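You operate a simulated robot arm through the tools that you are given. There is no shell and no other tool. Be economical: measure what you need, move in short steps, check, and stop when the job is done.

The job below is to be done with a simulated two-armed robot. You get a single attempt, and the scene is never put back.

Task
Take the rubbing stone on the left part of the long bench and put it away on the top of the cooling bench. Take the green memory card and put it on the top shelf of the drying rack. Take the orange funnel on the bench beside the filling stand and put it away on the bottom shelf of the steel stand. Put the black hose coil on the top of the side table away on the bottom shelf of the steel stand. Press the hold button three times. Take the orange nozzle from the top of the side table and leave it on the grey dish. Put the 1.2 m belt from the top of the glazing bench in the ar tray and the 1.5 m belt on top of the slumped pot. The order is free. Set down upright: orange funnel.

The check looks at the end state, three seconds after you hand in, the way a careful person would. Anything else that was tipped, shoved, dropped, spilled or broken makes it a failure.

Robot
Two 6-joint arms with two-finger parallel grippers on one trunk, on a base that drives. Base frame: it is fixed to the floor where the robot stands at the start and does not move with it; the origin is under the middle of the robot, x ahead of it, y to its left, z up. Readings come in m, rad, newtons and seconds.
The left shoulder is at the start at [0.06, 0.187, 1.172], the right one opposite. Places, roughly: belt [-2.75, 1.5, 0.75]; black hose coil (7x7x5 cm) [-1.4, -0.6, 0.9]; bottom shelf of the steel stand [-0.9, 1.5, 0.2]; green memory card [0, -1.5, 1]; grey dish (10x10x3 cm) [-2.6, 2, 0.4]; hold button [-2.8, -2, 0.9]; orange funnel (7x7x9 cm) [-0.3, -2.2, 0.9]; orange nozzle [-1.5, -0.75, 1]; rubbing stone (7x4x4 cm) [0.5, -0.1, 0.9]; slumped pot (8x8x5 cm) [-2.9, 1.8, 0.9]; top of the cooling bench [-4.3, -1.5, 0.8]; top shelf of the drying rack [-2, -2.6, 1.4]; tray (21x13 cm) [-0.8, 1.52, 0.8]. Payload 1.57 kg a hand.
The tool frame of a hand sits at the grasp point between the pads (the TCP): z along the fingers, y along the line on which they close. The tips reach 0.03 m beyond it. Largest opening 0.11 m; finger width 0.024, thickness 0.012; the body of the gripper, 0.048 by 0.112 m, starts 0.078 m behind the TCP.
Orientation is told as [roll, pitch, yaw] about the base's x, y, z axes, in that order, counted from this pose: with the fingers straight down and closing along the base's y, the tool's x points along the base's -x, its y along +y and its z along -z.

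Tools
- The arms move only by the tool arm_command. It takes "left_series", "right_series" or both (then of equal length, played together; a hand with none holds still); each is one flat list of numbers, 7 for each row, row after row: the turn, a rotation vector about the base's x, y, z in units of 60 degrees (1.0 is 60 degrees), then the shift along the base's x, y, z in units of 200 mm (1.0 is 200 mm), then the closure, from 0 (fully open) to 1 (shut). In form: [ax, ay, az, x, y, z, hand, ax, ay, az, x, y, z, hand, ...]. A call has 1 to 12 rows; each row is the pose to reach, as a shift and turn from the pose commanded when the call began. A call with a number of a shift or a turn outside -1 to 1 is refused whole. A row lasts 0.2 s, in which the tool goes at most 0.05 m and 0.15 rad; a call with a longer step from one row to the next is refused whole, and so is a gripper value outside its range. Where a pose cannot be reached the arm comes as near as it can. A force on the tool above 40 N (or 10 N above the force at the start of the call, whichever is more), or a blocked arm, ends the call early, and 0.2 s more pass. Each finger travels about 0.153 m/s and halts on what it meets, pressing with about 33 N; the grip force reading is that of the motor and also rises with nothing between the fingers. The clock runs only during rows and for 0.2 s after the last one: add rows that repeat a pose to give the fingers time. The reply holds the time, the measured pose of the TCP, the force on the tool along the base axes, the opening and the grip force, in the units named above and with some noise, with the torque about the TCP (base axes, N m) and any sound that the robot's microphone picked up, and new pictures: "pictures" is both (left out), scene, wrist or none (wrist: the cameras of the hands that moved).
- Cameras (640 x 400 px; columns grow to the right, rows downward): "scene" is now at [0.0136, -0.0338, 1.7161]; the picture's right is [-0.42, -0.91, 0.00], its down [-0.68, 0.31, -0.67] and it looks along [0.61, -0.28, -0.75] (base axes); focal length 268 px, centre (320, 200). "left" rides on the left gripper at [0.07, -0.016, -0.141] in its tool frame; the picture's right is [0.23, 0.97, 0.00], its down [-0.86, 0.20, -0.48] and it looks along [-0.47, 0.11, 0.88] (tool axes); focal length 222 px, centre (320, 200). "right" rides on the right gripper at [0.07, 0.016, -0.141] in its tool frame; the picture's right is [-0.23, 0.97, 0.00], its down [-0.86, -0.20, -0.48] and it looks along [-0.47, -0.11, 0.88] (tool axes); focal length 222 px, centre (320, 200). There is no depth. A picture from a camera that has moved, and an enlarged one, comes with that camera's place and axes in the base frame and with its lens.
- slide_trunk(by): slides the trunk up (or, below 0, down) by that many m; the arms and the scene camera ride with it, the base frame stays. It gives what a move gives, with no picture.
- roll_base(legs): drives the robot by 1 to 6 legs, each [ahead, left, turn to the left] in m, m and rad, along the robot's own axes; the way and the turn of a leg run together, so that a leg with both is an arc; at most 1.5 m and 3.142 rad a leg. The arms and the cameras ride along, it lands a little off, and it stops where it bumps. It gives what a move gives, and a new picture of the scene camera.
- head_to(pan, tilt): turns the head with the scene camera to pan (to the left, within 1.501 rad either way) and tilt (down, from -0.506 to 1.204), counted from straight ahead of the robot. It gives what a move gives, and a new picture of the scene camera.
- enlarge(camera, box): a new picture of the part [left, top, right, bottom] of that camera's present view, enlarged. No time passes.
- sign_off(): hands the job in; it is judged then, once.

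Go step by step. Nothing tells you exact positions but the pictures and the camera data: compare them with the known pose of the tool, close in by small moves and look again before you grip or let go. The budget is 217 turns and 260 pictures, counting those below and the enlarged ones. Unless the task says otherwise, let go and move clear before handing in.

The tools are called after "Request:" as name(argument=value, ...) on one line, values as JSON. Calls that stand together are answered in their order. arm_command: Moves the arms, as the interface text tells. Its arguments: {"type":"object","properties":{"left_series":{"type":"array","items":{"type":"number"}},"right_series":{"type":"array","items":{"type":"number"}},"pictures":{"type":"string","enum":["both","scene","wrist","none"]}},"required":[]} The other tools are called the same way: slide_trunk (by) slides the trunk up or down; roll_base (legs) drives the base; head_to (pan, tilt) turns the head that bears the scene camera; enlarge (camera, box) takes an enlarged picture of a part of a camera's view; sign_off () hands the job in.

At the start:

```text
t: 0.0
left_ee_pos: [0.4022, 0.0502, 1.1773]
left_tcp_rot: [-0.002, 0.001, 0.0]
left_wrist_force: [0.1, -0.4, -1.0]
left_moment: [0.01, -0.03, -0.02]
left_width: 0.11
left_grasp_force: 0.0
right_ee_pos: [0.3253, -0.2444, 1.2181]
right_tcp_rot: [0.0, 0.0, 0.001]
right_wrist_force: [-0.1, -0.1, 0.6]
right_moment: [-0.01, -0.01, 0.05]
right_width: 0.1101
right_grasp_force: 0.1
trunk travel left (down, up): [-0.8, 0.19]
robot x, y, heading: [-0.0017, 0.0039, -0.004]
head pan, tilt: [-0.431, 0.841]
```

scene: 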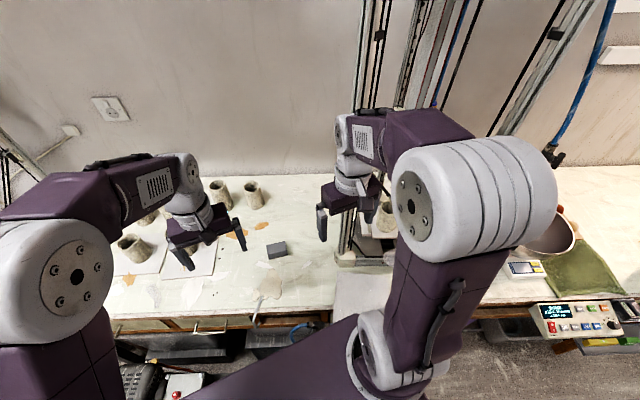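
right: 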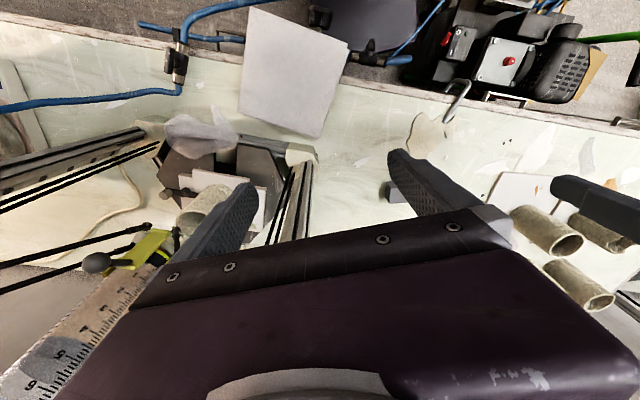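
left: 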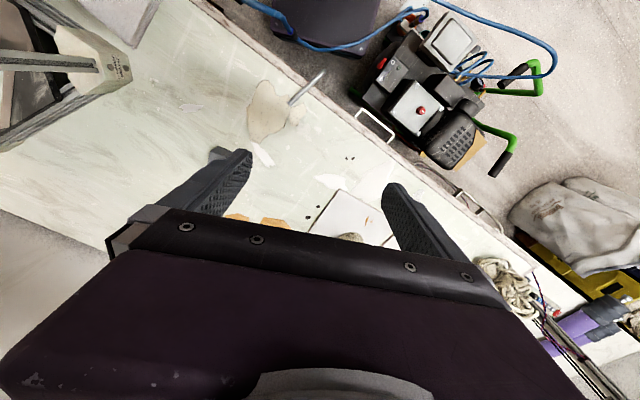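

The grey rubbing stone shows on the bench at about (0.55, -0.11). First I look around to learn the room.

Request:
head_to(pan=-1.5, tilt=0.5)

Request:
head_to(pan=1.5, tilt=0.5)

Request:
head_to(pan=0.0, tilt=0.9)

```text
t: 1.3
left_ee_pos: [0.4022, 0.0507, 1.1777]
left_tcp_rot: [0.0, -0.001, -0.001]
left_wrist_force: [-0.1, -0.2, 0.4]
left_moment: [0.01, 0.0, 0.01]
left_width: 0.1101
left_grasp_force: 0.1
right_ee_pos: [0.3241, -0.2449, 1.2183]
right_tcp_rot: [-0.001, -0.001, 0.001]
right_wrist_force: [0.1, -0.2, -0.1]
right_moment: [-0.01, -0.04, 0.0]
right_width: 0.11
right_grasp_force: 0.1
trunk travel left (down, up): [-0.8, 0.19]
robot x, y, heading: [0.0016, 0.0013, -0.0]
head pan, tilt: [-1.499, 0.499]
camera scene: at [-0.0512, -0.0917, 1.7454], right [-1.0, -0.07, 0.0], down [-0.03, 0.48, -0.88], along [0.06, -0.88, -0.48], focal length 268 px, centre (320, 200)
```

scene: 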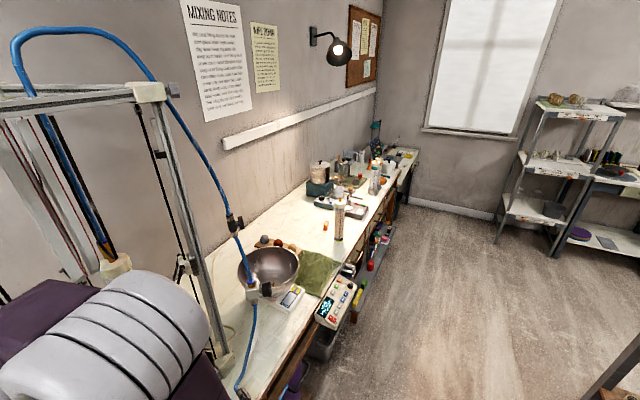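

```text
t: 3.9
left_ee_pos: [0.4029, 0.0506, 1.1767]
left_tcp_rot: [-0.001, 0.0, 0.0]
left_wrist_force: [0.2, -0.2, -0.3]
left_moment: [0.0, 0.01, -0.02]
left_width: 0.1099
left_grasp_force: 0.2
right_ee_pos: [0.3241, -0.2442, 1.2177]
right_tcp_rot: [0.0, 0.002, -0.001]
right_wrist_force: [0.2, -0.2, 0.2]
right_moment: [0.02, -0.02, 0.03]
right_width: 0.11
right_grasp_force: 0.1
trunk travel left (down, up): [-0.8, 0.19]
robot x, y, heading: [-0.0008, 0.0012, -0.002]
head pan, tilt: [1.499, 0.499]
camera scene: at [-0.0513, 0.0898, 1.7454], right [1.0, -0.07, 0.0], down [-0.03, -0.48, -0.88], along [0.06, 0.88, -0.48], focal length 268 px, centre (320, 200)
```

scene: 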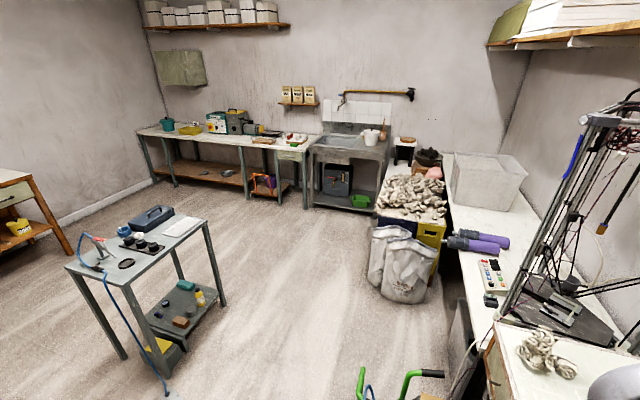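

```text
t: 5.5
left_ee_pos: [0.4036, 0.0503, 1.1777]
left_tcp_rot: [0.002, -0.002, 0.0]
left_wrist_force: [0.3, 0.1, 0.1]
left_moment: [0.01, 0.03, -0.01]
left_width: 0.1099
left_grasp_force: 0.0
right_ee_pos: [0.325, -0.2437, 1.218]
right_tcp_rot: [0.0, 0.0, 0.0]
right_wrist_force: [0.3, -0.3, -0.6]
right_moment: [-0.01, 0.0, 0.03]
right_width: 0.1101
right_grasp_force: 0.0
trunk travel left (down, up): [-0.8, 0.19]
robot x, y, heading: [-0.0009, -0.0015, 0.002]
head pan, tilt: [0.0, 0.901]
camera scene: at [0.0177, -0.0009, 1.7116], right [0.0, -1.0, 0.0], down [-0.78, 0.0, -0.62], along [0.62, 0.0, -0.78], focal length 268 px, centre (320, 200)
```

scene: 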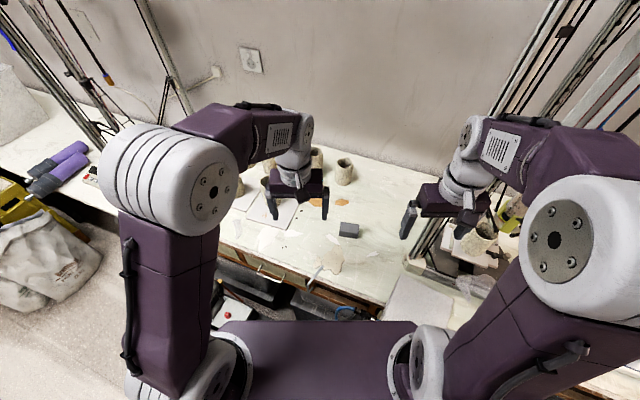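

Request:
enlarge(camera="scene", box=[240, 130, 480, 280])

Request:
arm_command(left_series=[0, 0, 0, 0.2, -0.15, -0.1, 0, 0, 0, 0, 0.4, -0.3, -0.2, 0, 0, 0, 0, 0.6, -0.45, -0.3, 0, 0, 0, 0, 0.72, -0.6, -0.4, 0, 0, 0, 0, 0.72, -0.72, -0.5, 0, 0, 0, 0, 0.72, -0.75, -0.6, 0, 0, 0, 0, 0.72, -0.75, -0.6, 0], pictures="both")

```text
2.67 times, centred on (360, 205) of scene
camera zoom: at [0.0177, -0.0009, 1.7116], right [0.0, -1.0, 0.0], down [-0.78, 0.0, -0.62], along [0.62, 0.0, -0.78], focal length 714 px, centre (213, 187)
```

zoom: 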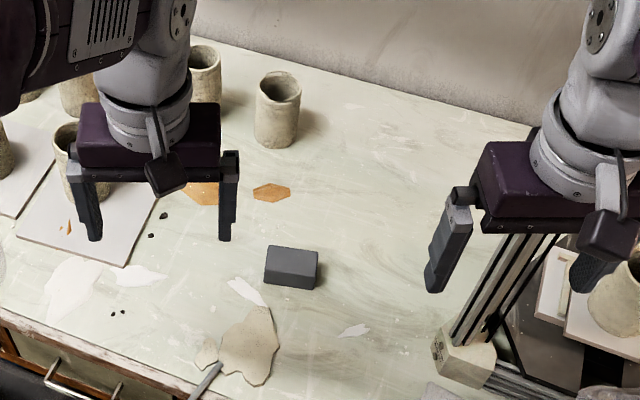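

```text
refused: row 1 steps farther than a row can; nothing moved
```

Request:
arm_command(left_series=[0, 0, 0, 0.16, -0.15, -0.1, 0, 0, 0, 0, 0.32, -0.3, -0.2, 0, 0, 0, 0, 0.48, -0.45, -0.3, 0, 0, 0, 0, 0.6, -0.6, -0.4, 0, 0, 0, 0, 0.7, -0.72, -0.5, 0, 0, 0, 0, 0.77, -0.8, -0.6, 0, 0, 0, 0, 0.77, -0.8, -0.6, 0], pictures="both")

```text
t: 7.1
left_ee_pos: [0.5243, -0.0899, 1.054]
left_tcp_rot: [0.001, 0.003, -0.001]
left_wrist_force: [-0.7, 0.1, 0.7]
left_moment: [0.02, 0.02, 0.0]
left_width: 0.11
left_grasp_force: 0.0
left hand out of reach, approached as far as the arm can: row 5, 6, 7
right_ee_pos: [0.3259, -0.2451, 1.2182]
right_tcp_rot: [0.0, -0.002, 0.0]
right_wrist_force: [0.1, 1.7, 0.8]
right_moment: [-0.02, -0.01, 0.03]
right_width: 0.11
right_grasp_force: 0.1
trunk travel left (down, up): [-0.8, 0.19]
robot x, y, heading: [0.0001, -0.0028, -0.0]
head pan, tilt: [0.0, 0.901]
camera scene: at [0.0185, -0.0015, 1.7115], right [0.0, -1.0, 0.0], down [-0.78, 0.0, -0.62], along [0.62, 0.0, -0.78], focal length 268 px, centre (320, 200)
camera left: at [0.456, -0.1044, 1.195], right [-0.23, 0.97, 0.0], down [0.86, 0.2, 0.48], along [0.47, 0.11, -0.88], focal length 222 px, centre (320, 200)
```

scene: 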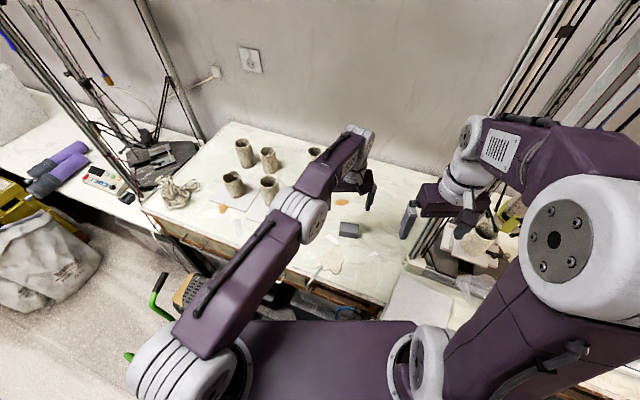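
left: 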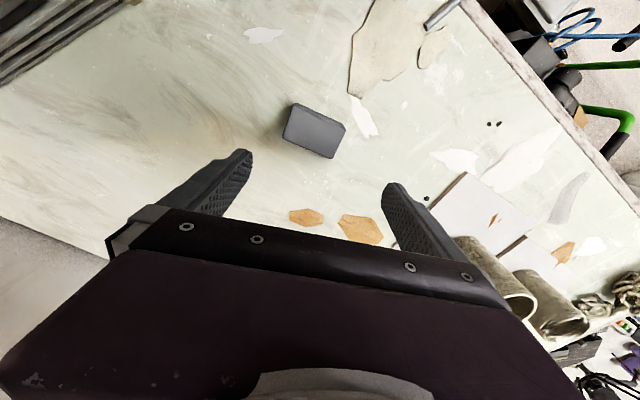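

Request:
slide_trunk(by=-0.06)

Request:
arm_command(left_series=[0, 0, 0, -0.09, -0.02, 0, 0, 0, 0, 0, -0.09, -0.02, 0, 0], pictures="both")

```text
t: 8.1
left_ee_pos: [0.5234, -0.0885, 0.9942]
left_tcp_rot: [0.0, 0.0, 0.0]
left_wrist_force: [0.2, -0.2, 1.3]
left_moment: [-0.01, 0.0, -0.02]
left_width: 0.1099
left_grasp_force: 0.0
right_ee_pos: [0.3235, -0.2438, 1.1591]
right_tcp_rot: [0.0, 0.0, 0.0]
right_wrist_force: [-0.5, -0.5, 0.1]
right_moment: [0.0, 0.04, -0.02]
right_width: 0.1101
right_grasp_force: 0.0
trunk travel left (down, up): [-0.74, 0.25]
robot x, y, heading: [-0.0013, -0.002, 0.001]
head pan, tilt: [0.0, 0.901]
```

```text
t: 8.7
left_ee_pos: [0.506, -0.0942, 0.9925]
left_tcp_rot: [0.0, -0.001, -0.001]
left_wrist_force: [-0.3, 0.4, 0.1]
left_moment: [0.02, 0.01, 0.02]
left_width: 0.11
left_grasp_force: 0.1
right_ee_pos: [0.3236, -0.2442, 1.1592]
right_tcp_rot: [0.0, 0.0, 0.0]
right_wrist_force: [-0.3, -0.6, -0.3]
right_moment: [-0.01, 0.01, 0.03]
right_width: 0.11
right_grasp_force: 0.1
trunk travel left (down, up): [-0.74, 0.25]
robot x, y, heading: [-0.0012, 0.0009, -0.0]
head pan, tilt: [0.0, 0.901]
camera scene: at [0.0182, -0.0009, 1.6515], right [0.0, -1.0, 0.0], down [-0.78, 0.0, -0.62], along [0.62, 0.0, -0.78], focal length 268 px, centre (320, 200)
camera left: at [0.4374, -0.1078, 1.1345], right [-0.23, 0.97, 0.0], down [0.86, 0.2, 0.48], along [0.47, 0.11, -0.88], focal length 222 px, centre (320, 200)
```

scene: 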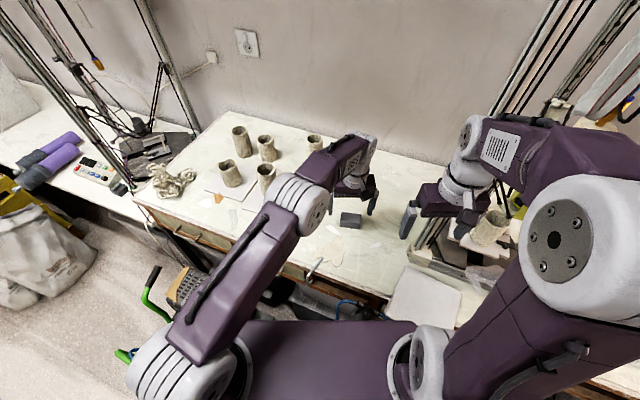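
left: 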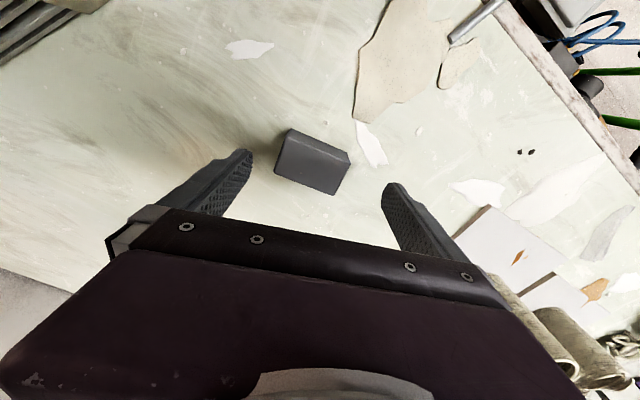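

Request:
arm_command(left_series=[0, 0, -0.12, 0, -0.04, 0, 0, 0, 0, -0.12, 0, -0.04, -0.15, 0, 0, 0, -0.12, 0, -0.04, -0.25, 0, 0, 0, -0.12, 0, -0.04, -0.31, 0, 0, 0, -0.12, 0, -0.04, -0.31, 0], pictures="wrist")

```text
t: 9.9
left_ee_pos: [0.5051, -0.1017, 0.931]
left_tcp_rot: [-0.001, 0.0, -0.125]
left_wrist_force: [-0.2, -0.2, 0.3]
left_moment: [-0.01, -0.01, 0.0]
left_width: 0.1098
left_grasp_force: 0.1
right_ee_pos: [0.3247, -0.2435, 1.1589]
right_tcp_rot: [0.0, 0.0, 0.001]
right_wrist_force: [0.0, 0.6, 0.4]
right_moment: [-0.03, 0.03, -0.05]
right_width: 0.1099
right_grasp_force: 0.1
trunk travel left (down, up): [-0.74, 0.25]
robot x, y, heading: [0.0024, -0.0018, -0.005]
head pan, tilt: [0.0, 0.901]
camera left: at [0.4354, -0.107, 1.0719], right [-0.1, 0.99, 0.0], down [0.87, 0.09, 0.48], along [0.48, 0.05, -0.88], focal length 222 px, centre (320, 200)
```

left: 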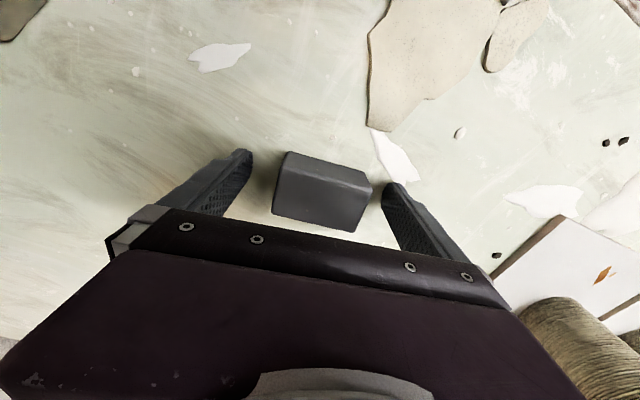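

Request:
arm_command(left_series=[0, 0, 0, 0, 0, -0.05, 0, 0, 0, 0, 0, 0, -0.08, 0, 0, 0, 0, 0, 0, -0.08, 0.5, 0, 0, 0, 0, 0, -0.08, 0.9, 0, 0, 0, 0, 0, -0.08, 1, 0, 0, 0, 0, 0, -0.08, 1], pictures="wrist")

```text
t: 10.3
left_ee_pos: [0.5032, -0.1016, 0.9297]
left_tcp_rot: [0.0, -0.012, -0.124]
left_wrist_force: [-16.0, 5.1, 23.5]
left_moment: [1.66, 0.58, 0.69]
left_width: 0.1101
left_grasp_force: 0.0
right_ee_pos: [0.3204, -0.2435, 1.1599]
right_tcp_rot: [0.001, -0.004, -0.001]
right_wrist_force: [0.5, -0.3, 0.0]
right_moment: [0.06, 0.04, 0.0]
right_width: 0.1099
right_grasp_force: 0.0
trunk travel left (down, up): [-0.74, 0.25]
robot x, y, heading: [0.0, -0.0001, -0.002]
head pan, tilt: [0.0, 0.901]
stopped in row 2 (left hand): the force on the tool passed its limit (the readings are from after the stop); the commanded pose is now the measured one
camera left: at [0.4329, -0.1067, 1.0707], right [-0.1, 0.99, 0.0], down [0.87, 0.09, 0.49], along [0.49, 0.05, -0.87], focal length 222 px, centre (320, 200)
```

left: 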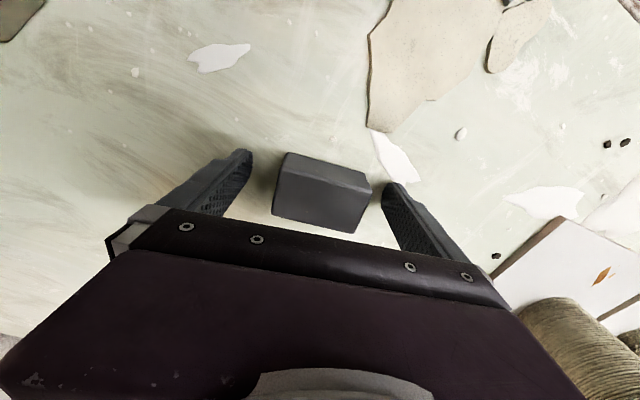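

Request:
arm_command(left_series=[0, 0.011, 0, 0.0, 0, 0.03, 0, 0, 0.011, 0, 0.0, 0, 0.03, 0.4, 0, 0.011, 0, 0.0, 0, 0.03, 0.7, 0, 0.011, 0, 0.0, 0, 0.03, 1, 0, 0.011, 0, 0.0, 0, 0.03, 1], pictures="wrist")

```text
t: 11.6
left_ee_pos: [0.5074, -0.1019, 0.9328]
left_tcp_rot: [-0.003, -0.001, -0.126]
left_wrist_force: [-0.3, -0.3, -0.4]
left_moment: [-0.02, 0.01, 0.0]
left_width: 0.0666
left_grasp_force: 33.0
right_ee_pos: [0.3242, -0.2434, 1.1586]
right_tcp_rot: [0.001, 0.0, -0.001]
right_wrist_force: [-0.4, 0.6, -0.2]
right_moment: [0.0, -0.03, 0.03]
right_width: 0.1102
right_grasp_force: 0.2
trunk travel left (down, up): [-0.74, 0.25]
robot x, y, heading: [-0.0001, 0.0038, 0.003]
head pan, tilt: [0.0, 0.901]
camera left: at [0.4382, -0.107, 1.0746], right [-0.1, 0.99, 0.0], down [0.87, 0.09, 0.48], along [0.48, 0.05, -0.88], focal length 222 px, centre (320, 200)
```

left: 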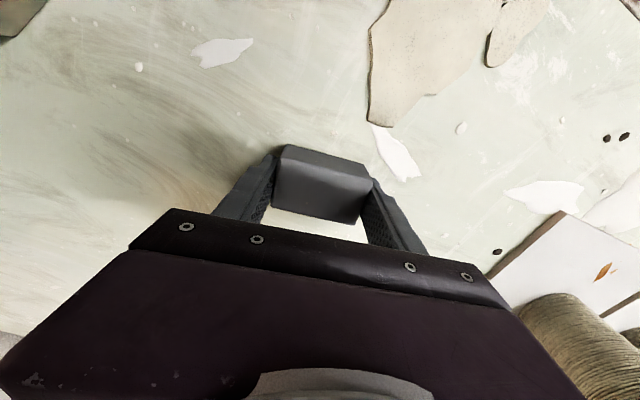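

Request:
arm_command(left_series=[0, 0, 0, 0, 0, 0.2, 1, 0, 0, 0, 0, 0, 0.4, 1, 0, 0, 0, 0, 0, 0.6, 1, 0, 0, 0.03, -0.1, 0.1, 0.78, 1, 0, 0, 0.06, -0.2, 0.25, 0.9, 1, 0, 0, 0.08, -0.3, 0.42, 1, 1, 0, 0, 0.1, -0.43, 0.6, 1, 1, 0, 0, 0.12, -0.56, 0.76, 1, 1, 0, 0, 0.12, -0.7, 0.9, 1, 1, 0, 0, 0.12, -0.7, 0.9, 1, 1], pictures="scene")

Request:
head_to(pan=-1.1, tilt=0.6)

```text
t: 13.8
left_ee_pos: [0.3687, 0.0785, 1.1342]
left_tcp_rot: [-0.004, 0.0, 0.001]
left_wrist_force: [-0.4, 0.3, -1.9]
left_moment: [0.02, 0.02, 0.0]
left_width: 0.0666
left_grasp_force: 33.2
right_ee_pos: [0.325, -0.2451, 1.1574]
right_tcp_rot: [0.0, 0.0, -0.001]
right_wrist_force: [-0.1, 0.5, 0.2]
right_moment: [0.02, -0.04, 0.0]
right_width: 0.1097
right_grasp_force: 0.1
trunk travel left (down, up): [-0.74, 0.25]
robot x, y, heading: [0.0012, 0.0004, 0.005]
head pan, tilt: [0.0, 0.901]
camera scene: at [0.0187, -0.0015, 1.6515], right [0.0, -1.0, 0.0], down [-0.78, 0.0, -0.62], along [0.62, 0.0, -0.78], focal length 268 px, centre (320, 200)
```

scene: 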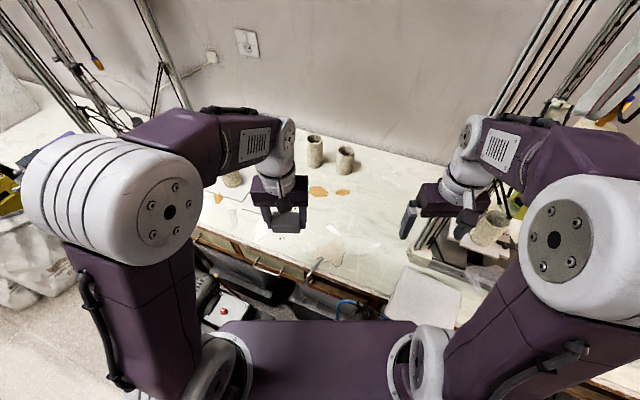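

```text
t: 15.1
left_ee_pos: [0.3678, 0.0781, 1.1329]
left_tcp_rot: [-0.003, 0.0, 0.0]
left_wrist_force: [0.4, -0.2, -1.2]
left_moment: [-0.02, 0.0, 0.0]
left_width: 0.0659
left_grasp_force: 32.9
right_ee_pos: [0.3262, -0.2447, 1.1593]
right_tcp_rot: [0.002, 0.0, 0.0]
right_wrist_force: [-0.8, -0.2, 0.3]
right_moment: [0.0, 0.0, 0.02]
right_width: 0.1102
right_grasp_force: 0.0
trunk travel left (down, up): [-0.74, 0.25]
robot x, y, heading: [-0.0, -0.0027, -0.001]
head pan, tilt: [-1.1, 0.6]
camera scene: at [-0.0172, -0.0796, 1.6763], right [-0.89, -0.45, 0.0], down [-0.26, 0.5, -0.82], along [0.38, -0.73, -0.57], focal length 268 px, centre (320, 200)
```

scene: 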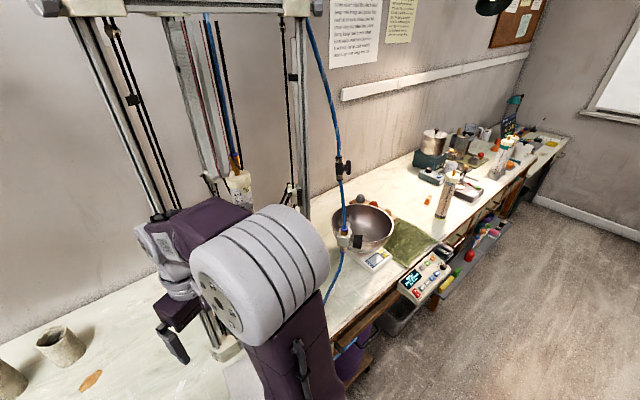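

Request:
enlarge(camera="scene", box=[320, 90, 560, 240])

Request:
enlarge(camera="scene", box=[320, 200, 480, 320])

```text
2.67 times, centred on (440, 165) of scene
camera zoom: at [-0.0172, -0.0796, 1.6763], right [-0.89, -0.45, 0.0], down [-0.26, 0.5, -0.82], along [0.38, -0.73, -0.57], focal length 714 px, centre (0, 293)
```

zoom: 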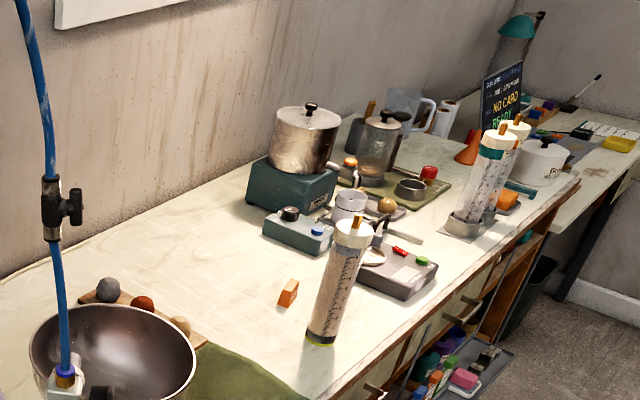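

```text
3.33 times, centred on (400, 260) of scene
camera zoom: at [-0.0172, -0.0796, 1.6763], right [-0.89, -0.45, 0.0], down [-0.26, 0.5, -0.82], along [0.38, -0.73, -0.57], focal length 893 px, centre (53, 0)
```

zoom: 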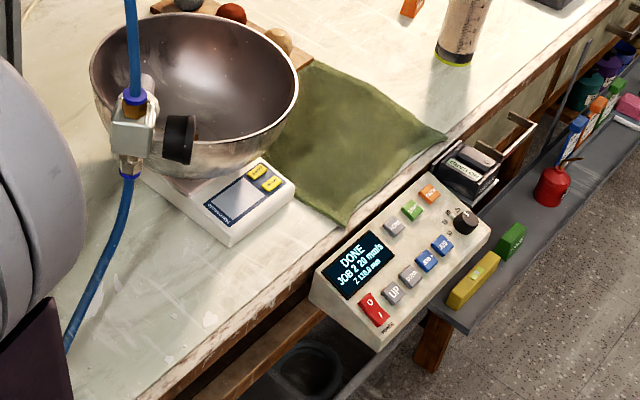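

Request:
roll_base(legs=[[-0.7, 0, 0], [0, -1.2, 0], [0, 0, -0.36]])

Request:
head_to(pan=0, tilt=0.6)

```text
t: 25.6
left_ee_pos: [-0.328, -1.2411, 1.133]
left_tcp_rot: [-0.002, -0.002, -0.37]
left_wrist_force: [-0.1, 1.0, -1.7]
left_moment: [0.0, 0.01, -0.03]
left_width: 0.0655
left_grasp_force: 32.9
right_ee_pos: [-0.4857, -1.5264, 1.1593]
right_tcp_rot: [0.001, 0.002, -0.369]
right_wrist_force: [0.3, 0.4, 0.3]
right_moment: [-0.01, -0.02, 0.0]
right_width: 0.1102
right_grasp_force: 0.1
trunk travel left (down, up): [-0.74, 0.25]
robot x, y, heading: [-0.7021, -1.1865, -0.369]
head pan, tilt: [-1.1, 0.6]
camera scene: at [-0.7447, -1.249, 1.6764], right [-0.99, -0.1, 0.0], down [-0.06, 0.56, -0.83], along [0.08, -0.82, -0.56], focal length 268 px, centre (320, 200)
```

scene: 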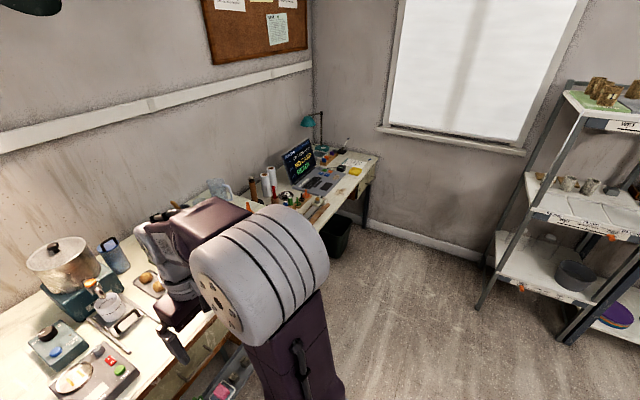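

```text
t: 26.9
left_ee_pos: [-0.3284, -1.2422, 1.1346]
left_tcp_rot: [-0.002, -0.001, -0.37]
left_wrist_force: [0.2, 0.1, -1.9]
left_moment: [0.03, -0.03, 0.02]
left_width: 0.0657
left_grasp_force: 32.8
right_ee_pos: [-0.4866, -1.5274, 1.159]
right_tcp_rot: [-0.001, 0.001, -0.371]
right_wrist_force: [0.6, -0.5, 0.3]
right_moment: [0.02, 0.03, 0.01]
right_width: 0.1101
right_grasp_force: 0.0
trunk travel left (down, up): [-0.74, 0.25]
robot x, y, heading: [-0.6999, -1.184, -0.37]
head pan, tilt: [0.0, 0.6]
camera scene: at [-0.6715, -1.1937, 1.6763], right [-0.36, -0.93, 0.0], down [-0.53, 0.2, -0.82], along [0.77, -0.3, -0.57], focal length 268 px, centre (320, 200)
```

scene: 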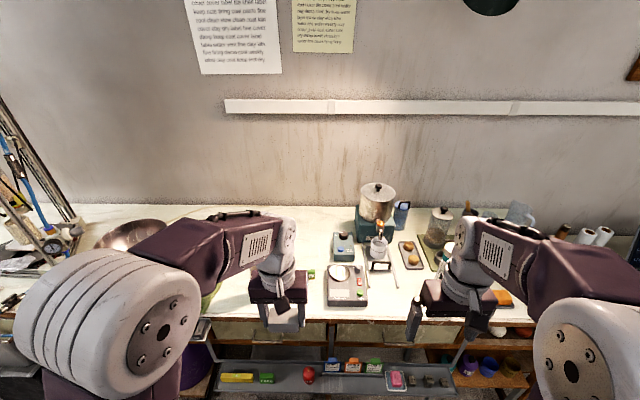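

Request:
enlarge(camera="scene", box=[240, 200, 400, 300])

Request:
enlarge(camera="scene", box=[380, 190, 640, 360])

```text
4.00 times, centred on (320, 250) of scene
camera zoom: at [-0.6715, -1.1937, 1.6763], right [-0.36, -0.93, 0.0], down [-0.53, 0.2, -0.82], along [0.77, -0.3, -0.57], focal length 1071 px, centre (320, 0)
```

zoom: 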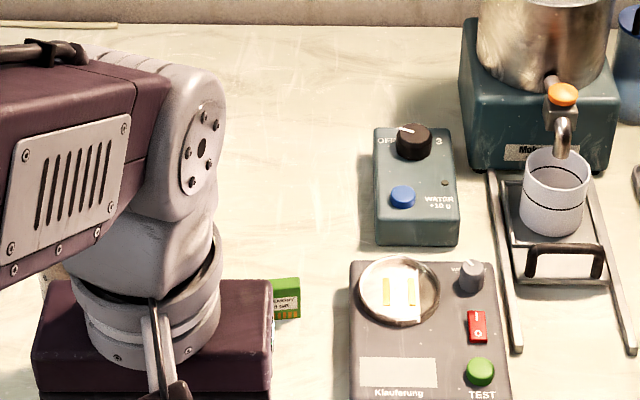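

```text
2.35 times, centred on (510, 275) of scene
camera zoom: at [-0.6715, -1.1937, 1.6763], right [-0.36, -0.93, 0.0], down [-0.53, 0.2, -0.82], along [0.77, -0.3, -0.57], focal length 630 px, centre (-127, 24)
```

zoom: 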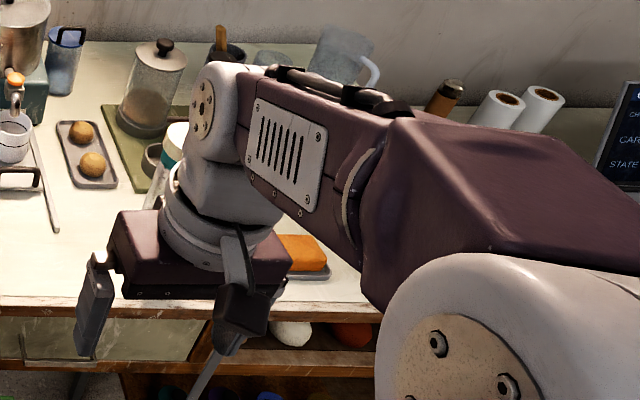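

Request:
arm_command(left_series=[0, 0, 0, 0, 0.15, 0.1, 1, 0, 0, 0, 0, 0.35, 0.2, 1, 0, 0, 0, 0, 0.55, 0.3, 1, 0, 0, 0, 0, 0.75, 0.4, 1, 0, 0, 0, 0, 0.95, 0.5, 1, 0, 0, 0, 0, 1, 0.5, 1], pictures="none")

Request:
roll_base(legs=[[0.12, 0.22, 0]])

Request:
enlarge(camera="scene", box=[280, 180, 480, 305])

```text
t: 28.3
left_ee_pos: [-0.3281, -1.0411, 1.2342]
left_tcp_rot: [-0.003, -0.003, -0.369]
left_wrist_force: [0.6, 0.2, -2.1]
left_moment: [0.0, 0.02, 0.0]
left_width: 0.0656
left_grasp_force: 33.0
right_ee_pos: [-0.4856, -1.5264, 1.1579]
right_tcp_rot: [-0.002, -0.002, -0.371]
right_wrist_force: [0.3, -0.1, 0.3]
right_moment: [0.02, -0.03, -0.02]
right_width: 0.11
right_grasp_force: 0.1
trunk travel left (down, up): [-0.74, 0.25]
robot x, y, heading: [-0.7002, -1.1814, -0.369]
head pan, tilt: [0.0, 0.6]
```

```text
t: 30.1
left_ee_pos: [-0.1403, -0.8862, 1.2344]
left_tcp_rot: [-0.001, -0.002, -0.371]
left_wrist_force: [-0.1, 0.2, -1.5]
left_moment: [0.02, -0.01, 0.0]
left_width: 0.0657
left_grasp_force: 32.9
right_ee_pos: [-0.2996, -1.3697, 1.158]
right_tcp_rot: [0.0, 0.0, -0.37]
right_wrist_force: [0.7, -0.6, 0.0]
right_moment: [-0.02, -0.01, -0.01]
right_width: 0.1098
right_grasp_force: 0.0
trunk travel left (down, up): [-0.74, 0.25]
robot x, y, heading: [-0.5126, -1.0251, -0.374]
head pan, tilt: [0.0, 0.6]
camera scene: at [-0.4852, -1.0373, 1.6763], right [-0.36, -0.93, 0.0], down [-0.53, 0.21, -0.83], along [0.77, -0.3, -0.56], focal length 268 px, centre (320, 200)
```

scene: 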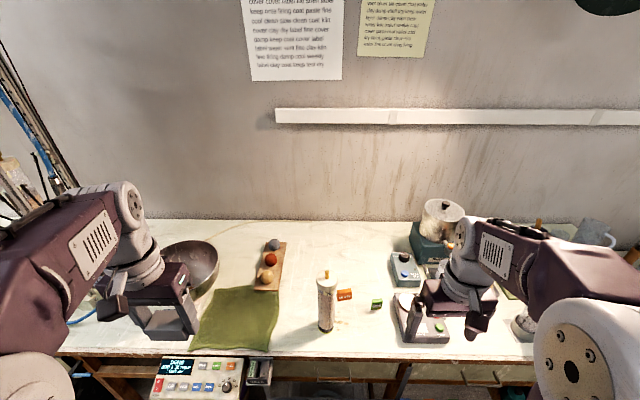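

```text
3.20 times, centred on (380, 242) of scene
camera zoom: at [-0.4852, -1.0373, 1.6763], right [-0.36, -0.93, 0.0], down [-0.53, 0.21, -0.83], along [0.77, -0.3, -0.56], focal length 857 px, centre (128, 64)
```

zoom: 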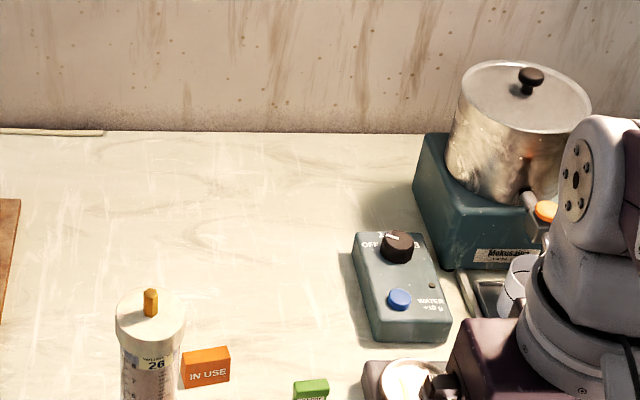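

Request:
enlarge(camera="scene", box=[310, 260, 430, 340])

Request:
enlarge(camera="right", box=[0, 0, 640, 400])

```text
5.00 times, centred on (370, 300) of scene
camera zoom: at [-0.4852, -1.0373, 1.6763], right [-0.36, -0.93, 0.0], down [-0.53, 0.21, -0.83], along [0.77, -0.3, -0.56], focal length 1339 px, centre (70, -300)
```

zoom: 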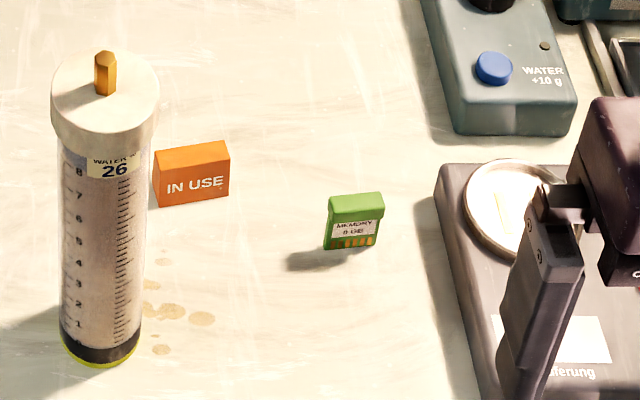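

```text
1.00 times, centred on (320, 200) of right
camera zoom: at [-0.3589, -1.3305, 1.3006], right [0.56, 0.83, 0.0], down [0.72, -0.5, 0.48], along [0.4, -0.27, -0.88], focal length 222 px, centre (320, 200)
```

zoom: 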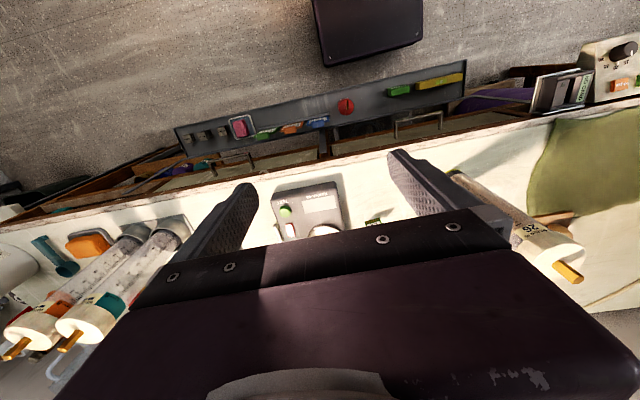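

Request:
arm_command(right_series=[0, 0, 0.04, 0.2, -0.02, -0.05, 0.2, 0, 0, 0.08, 0.4, -0.04, -0.1, 0.32, 0, 0, 0.12, 0.6, -0.06, -0.2, 0.32, 0, 0, 0.16, 0.8, -0.08, -0.3, 0.32, 0, 0, 0.16, 0.98, -0.1, -0.4, 0.32, 0, 0, 0.16, 0.98, -0.1, -0.4, 0.32], pictures="both")

```text
t: 31.5
left_ee_pos: [-0.1418, -0.884, 1.2346]
left_tcp_rot: [-0.005, -0.002, -0.371]
left_wrist_force: [-1.0, 0.1, -2.5]
left_moment: [-0.02, -0.01, 0.01]
left_width: 0.0658
left_grasp_force: 33.1
right_ee_pos: [-0.1049, -1.3894, 1.0797]
right_tcp_rot: [0.0, 0.001, -0.203]
right_wrist_force: [0.0, 1.1, 0.3]
right_moment: [-0.03, 0.02, -0.02]
right_width: 0.0748
right_grasp_force: 0.2
trunk travel left (down, up): [-0.74, 0.25]
robot x, y, heading: [-0.5121, -1.0222, -0.371]
head pan, tilt: [0.0, 0.6]
camera scene: at [-0.485, -1.0355, 1.6763], right [-0.36, -0.93, 0.0], down [-0.53, 0.2, -0.83], along [0.77, -0.3, -0.56], focal length 268 px, centre (320, 200)
camera right: at [-0.1691, -1.3598, 1.2212], right [0.42, 0.91, 0.0], down [0.8, -0.37, 0.48], along [0.43, -0.2, -0.88], focal length 222 px, centre (320, 200)
```

scene: 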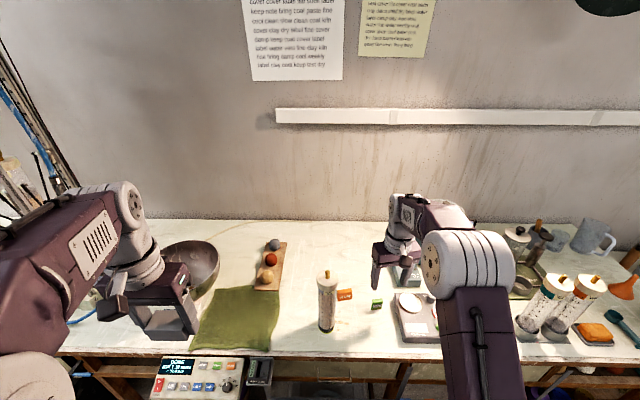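
right: 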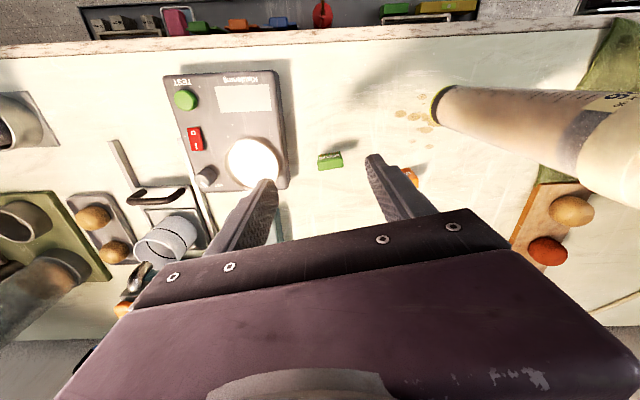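

Request:
enlarge(camera="right", box=[280, 130, 376, 190])

```text
6.67 times, centred on (328, 160) of right
camera zoom: at [-0.1691, -1.3598, 1.2212], right [0.42, 0.91, 0.0], down [0.8, -0.37, 0.48], along [0.43, -0.2, -0.88], focal length 1481 px, centre (267, 467)
```

zoom: 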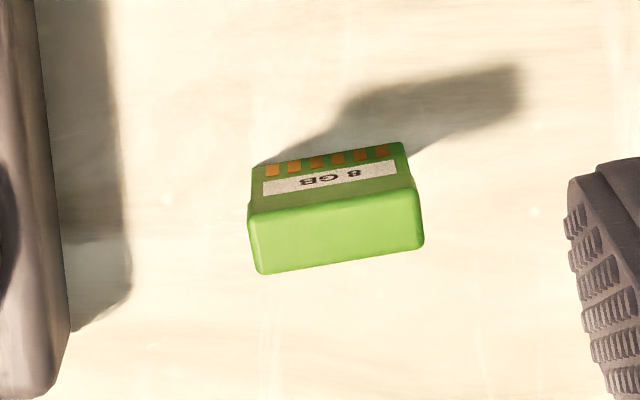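

Request:
arm_command(right_series=[0, 0, -0.04, 0.157, 0, 0, 0.5, 0, 0, -0.04, 0.157, 0, -0.2, 0.5, 0, 0, -0.04, 0.157, 0, -0.4, 0.5, 0, 0, -0.04, 0.157, 0, -0.5, 0.5, 0, 0, -0.04, 0.157, 0, -0.5, 0.5], pictures="wrist")

Request:
enlarge(camera="right", box=[240, 100, 400, 200])

```text
t: 32.7
left_ee_pos: [-0.1401, -0.8846, 1.2332]
left_tcp_rot: [-0.002, -0.002, -0.373]
left_wrist_force: [-0.9, -0.2, -2.3]
left_moment: [0.01, -0.01, 0.01]
left_width: 0.0657
left_grasp_force: 33.1
right_ee_pos: [-0.074, -1.3904, 0.978]
right_tcp_rot: [-0.001, -0.002, -0.245]
right_wrist_force: [-0.1, -0.3, -0.9]
right_moment: [0.0, -0.04, 0.01]
right_width: 0.0551
right_grasp_force: 0.1
trunk travel left (down, up): [-0.74, 0.25]
robot x, y, heading: [-0.5139, -1.0276, -0.371]
head pan, tilt: [0.0, 0.6]
camera right: at [-0.1373, -1.3587, 1.1202], right [0.46, 0.89, 0.0], down [0.78, -0.4, 0.48], along [0.43, -0.22, -0.88], focal length 222 px, centre (320, 200)
```

right: 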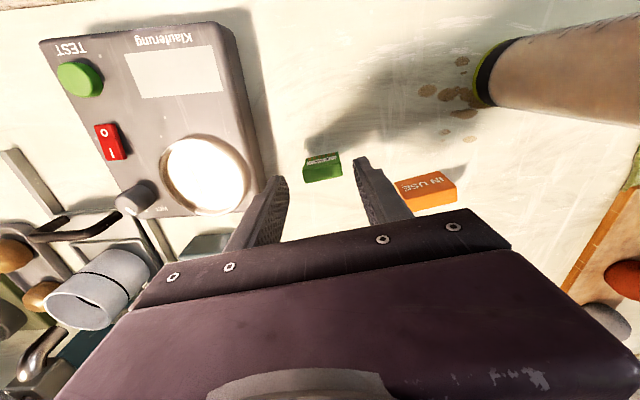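

```text
4.00 times, centred on (320, 150) of right
camera zoom: at [-0.1373, -1.3587, 1.1202], right [0.46, 0.89, 0.0], down [0.78, -0.4, 0.48], along [0.43, -0.22, -0.88], focal length 888 px, centre (320, 400)
```

zoom: 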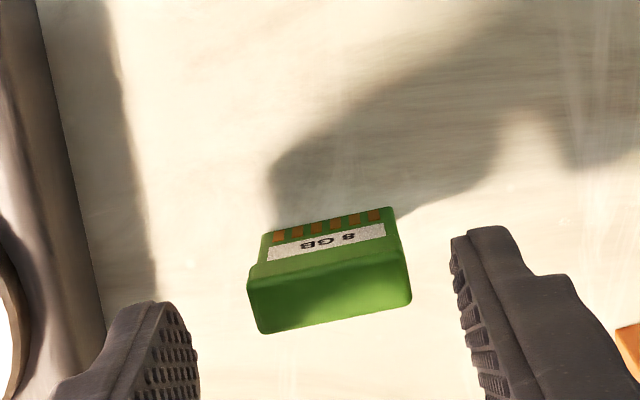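

Request:
arm_command(right_series=[0, 0, 0, 0.01, 0, -0.1, 0.5, 0, 0, 0, 0.01, 0, -0.2, 0.5, 0, 0, 0, 0.01, 0, -0.2, 0.7, 0, 0, 0, 0.01, 0, -0.2, 1, 0, 0, 0, 0.01, 0, -0.2, 1], pictures="wrist")

```text
t: 33.9
left_ee_pos: [-0.1408, -0.8854, 1.2339]
left_tcp_rot: [-0.004, -0.004, -0.372]
left_wrist_force: [0.8, -0.4, -1.9]
left_moment: [0.03, -0.02, 0.01]
left_width: 0.0658
left_grasp_force: 32.9
right_ee_pos: [-0.0709, -1.3915, 0.9387]
right_tcp_rot: [0.0, 0.0, -0.245]
right_wrist_force: [0.5, 0.4, -0.7]
right_moment: [0.03, 0.01, -0.01]
right_width: 0.0327
right_grasp_force: 33.1
trunk travel left (down, up): [-0.74, 0.25]
robot x, y, heading: [-0.5131, -1.0272, -0.373]
head pan, tilt: [0.0, 0.6]
camera right: at [-0.1342, -1.3593, 1.0803], right [0.46, 0.89, 0.0], down [0.78, -0.4, 0.48], along [0.43, -0.22, -0.88], focal length 222 px, centre (320, 200)
```

right: 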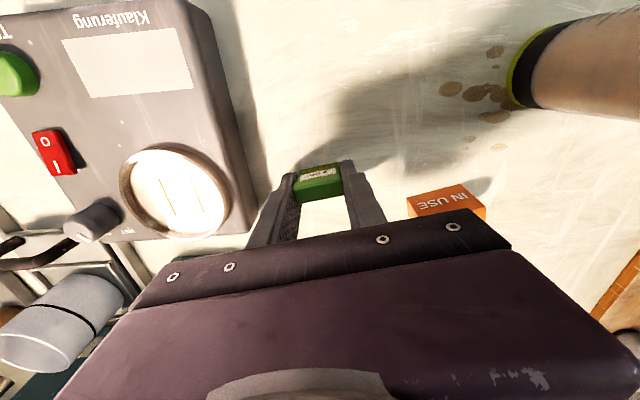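

Request:
arm_command(right_series=[0, 0, 0, 0, 0, 0.2, 1, 0, 0, 0, 0, 0, 0.4, 1, 0, 0, 0, 0, 0, 0.6, 1, 0, 0, 0, 0, 0, 0.8, 1, 0, 0, 0, -0.1, 0, 1, 1, 0, 0, 0, -0.3, 0, 1, 1, 0, 0, 0, -0.5, 0, 1, 1, 0, 0, -0.04, -0.7, 0, 1, 1, 0, 0, -0.08, -0.9, 0, 1, 1], pictures="none")

Request:
roll_base(legs=[[-0.5, 0, 0], [0, 0, -1.2]])

Request:
head_to(pan=-0.1, tilt=0.3)

```text
t: 35.9
left_ee_pos: [-0.1426, -0.8846, 1.2355]
left_tcp_rot: [-0.003, -0.003, -0.372]
left_wrist_force: [-0.4, 0.3, -2.1]
left_moment: [0.02, -0.04, -0.01]
left_width: 0.0656
left_grasp_force: 32.6
right_ee_pos: [-0.2498, -1.3909, 1.1392]
right_tcp_rot: [0.0, -0.001, -0.328]
right_wrist_force: [-0.6, -0.7, -0.6]
right_moment: [-0.01, -0.03, -0.03]
right_width: 0.0326
right_grasp_force: 33.3
trunk travel left (down, up): [-0.74, 0.25]
robot x, y, heading: [-0.5147, -1.0244, -0.371]
head pan, tilt: [0.0, 0.6]
```

```text
t: 41.9
left_ee_pos: [-0.7079, -1.1401, 1.2336]
left_tcp_rot: [-0.003, -0.003, -1.555]
left_wrist_force: [0.0, -0.4, -1.9]
left_moment: [0.01, -0.02, 0.01]
left_width: 0.0657
left_grasp_force: 32.9
right_ee_pos: [-1.2166, -1.2321, 1.1382]
right_tcp_rot: [-0.001, 0.0, -1.513]
right_wrist_force: [-0.6, 0.4, 0.0]
right_moment: [-0.03, 0.01, -0.02]
right_width: 0.0328
right_grasp_force: 33.4
trunk travel left (down, up): [-0.74, 0.25]
robot x, y, heading: [-0.9755, -0.8496, -1.553]
head pan, tilt: [0.0, 0.6]
camera scene: at [-0.9747, -0.8781, 1.6763], right [-1.0, -0.02, 0.0], down [-0.01, 0.56, -0.82], along [0.01, -0.82, -0.57], focal length 268 px, centre (320, 200)
```

scene: 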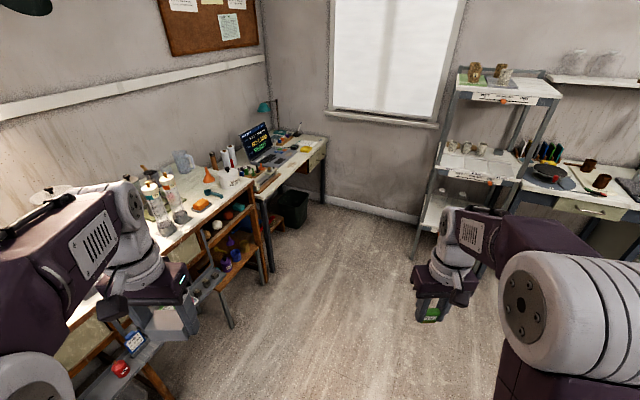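

```text
t: 42.6
left_ee_pos: [-0.7076, -1.1404, 1.2346]
left_tcp_rot: [-0.002, -0.002, -1.555]
left_wrist_force: [-0.7, -0.3, -1.2]
left_moment: [-0.04, 0.0, -0.01]
left_width: 0.0656
left_grasp_force: 33.1
right_ee_pos: [-1.2157, -1.2316, 1.1381]
right_tcp_rot: [0.0, -0.001, -1.513]
right_wrist_force: [0.9, -0.3, 0.5]
right_moment: [-0.01, -0.05, 0.03]
right_width: 0.0329
right_grasp_force: 33.5
trunk travel left (down, up): [-0.74, 0.25]
robot x, y, heading: [-0.9788, -0.8498, -1.558]
head pan, tilt: [-0.099, 0.3]
camera scene: at [-0.9841, -0.8827, 1.7037], right [-1.0, 0.08, 0.0], down [0.02, 0.3, -0.95], along [-0.08, -0.95, -0.3], focal length 268 px, centre (320, 200)
```

scene: 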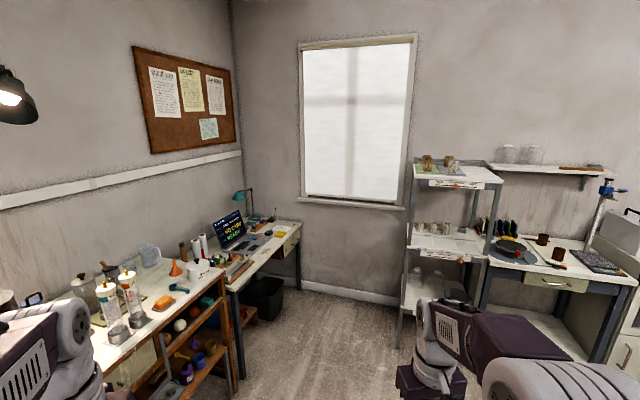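

Request:
slide_trunk(by=0.25)

Request:
roll_base(legs=[[0.5, 0, 0], [0, -0.7, 0]])

Request:
head_to(pan=-0.1, tilt=0.6)

```text
t: 45.2
left_ee_pos: [-0.7067, -1.1407, 1.4849]
left_tcp_rot: [-0.003, -0.002, -1.555]
left_wrist_force: [-0.4, 0.1, -1.8]
left_moment: [0.04, 0.02, 0.01]
left_width: 0.0657
left_grasp_force: 33.2
right_ee_pos: [-1.2174, -1.2302, 1.3872]
right_tcp_rot: [0.001, -0.001, -1.514]
right_wrist_force: [0.0, 0.5, 0.0]
right_moment: [0.01, 0.02, -0.02]
right_width: 0.0329
right_grasp_force: 32.7
trunk travel left (down, up): [-0.99, 0.0]
robot x, y, heading: [-0.9794, -0.8483, -1.559]
head pan, tilt: [-0.099, 0.3]
```

```text
t: 51.6
left_ee_pos: [-1.3958, -1.6531, 1.4842]
left_tcp_rot: [-0.004, -0.001, -1.57]
left_wrist_force: [1.2, 0.3, -1.4]
left_moment: [-0.02, 0.0, 0.03]
left_width: 0.0656
left_grasp_force: 33.1
right_ee_pos: [-1.9073, -1.736, 1.3892]
right_tcp_rot: [0.0, 0.001, -1.53]
right_wrist_force: [1.4, -0.2, -1.4]
right_moment: [-0.03, 0.02, 0.01]
right_width: 0.0327
right_grasp_force: 33.1
trunk travel left (down, up): [-0.99, 0.0]
robot x, y, heading: [-1.6644, -1.3572, -1.57]
head pan, tilt: [-0.099, 0.3]
camera scene: at [-1.6681, -1.3906, 1.9538], right [-1.0, 0.1, 0.0], down [0.03, 0.29, -0.96], along [-0.09, -0.95, -0.3], focal length 268 px, centre (320, 200)
```

scene: 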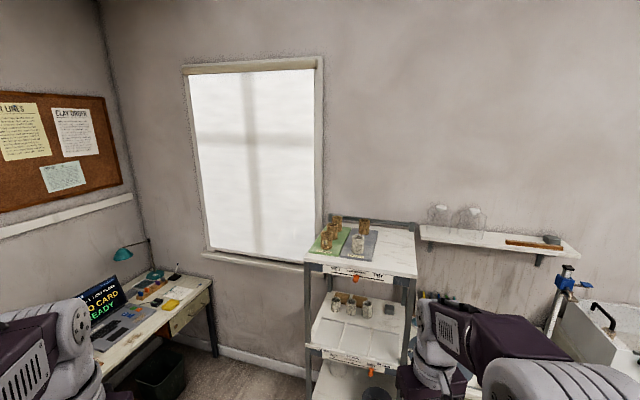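

```text
t: 52.4
left_ee_pos: [-1.399, -1.6529, 1.4847]
left_tcp_rot: [-0.004, -0.001, -1.571]
left_wrist_force: [0.5, 1.0, -2.9]
left_moment: [-0.02, 0.0, -0.03]
left_width: 0.0657
left_grasp_force: 33.3
right_ee_pos: [-1.9078, -1.7349, 1.3884]
right_tcp_rot: [-0.001, 0.001, -1.529]
right_wrist_force: [-0.8, -0.6, -0.6]
right_moment: [0.01, 0.0, 0.0]
right_width: 0.0328
right_grasp_force: 33.3
trunk travel left (down, up): [-0.99, 0.0]
robot x, y, heading: [-1.6657, -1.3555, -1.573]
head pan, tilt: [-0.099, 0.6]
camera scene: at [-1.6703, -1.3857, 1.9264], right [-1.0, 0.1, 0.0], down [0.06, 0.56, -0.83], along [-0.08, -0.82, -0.56], focal length 268 px, centre (320, 200)
```

scene: 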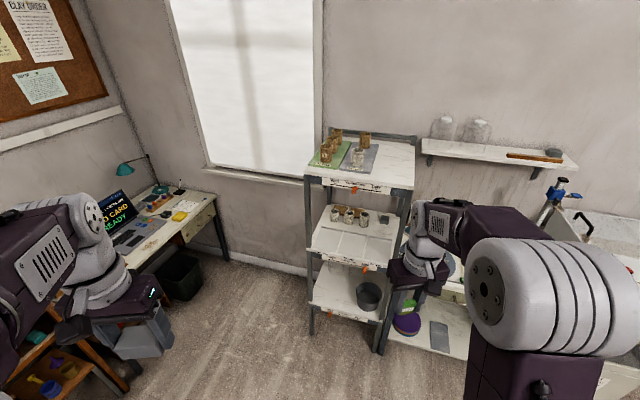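

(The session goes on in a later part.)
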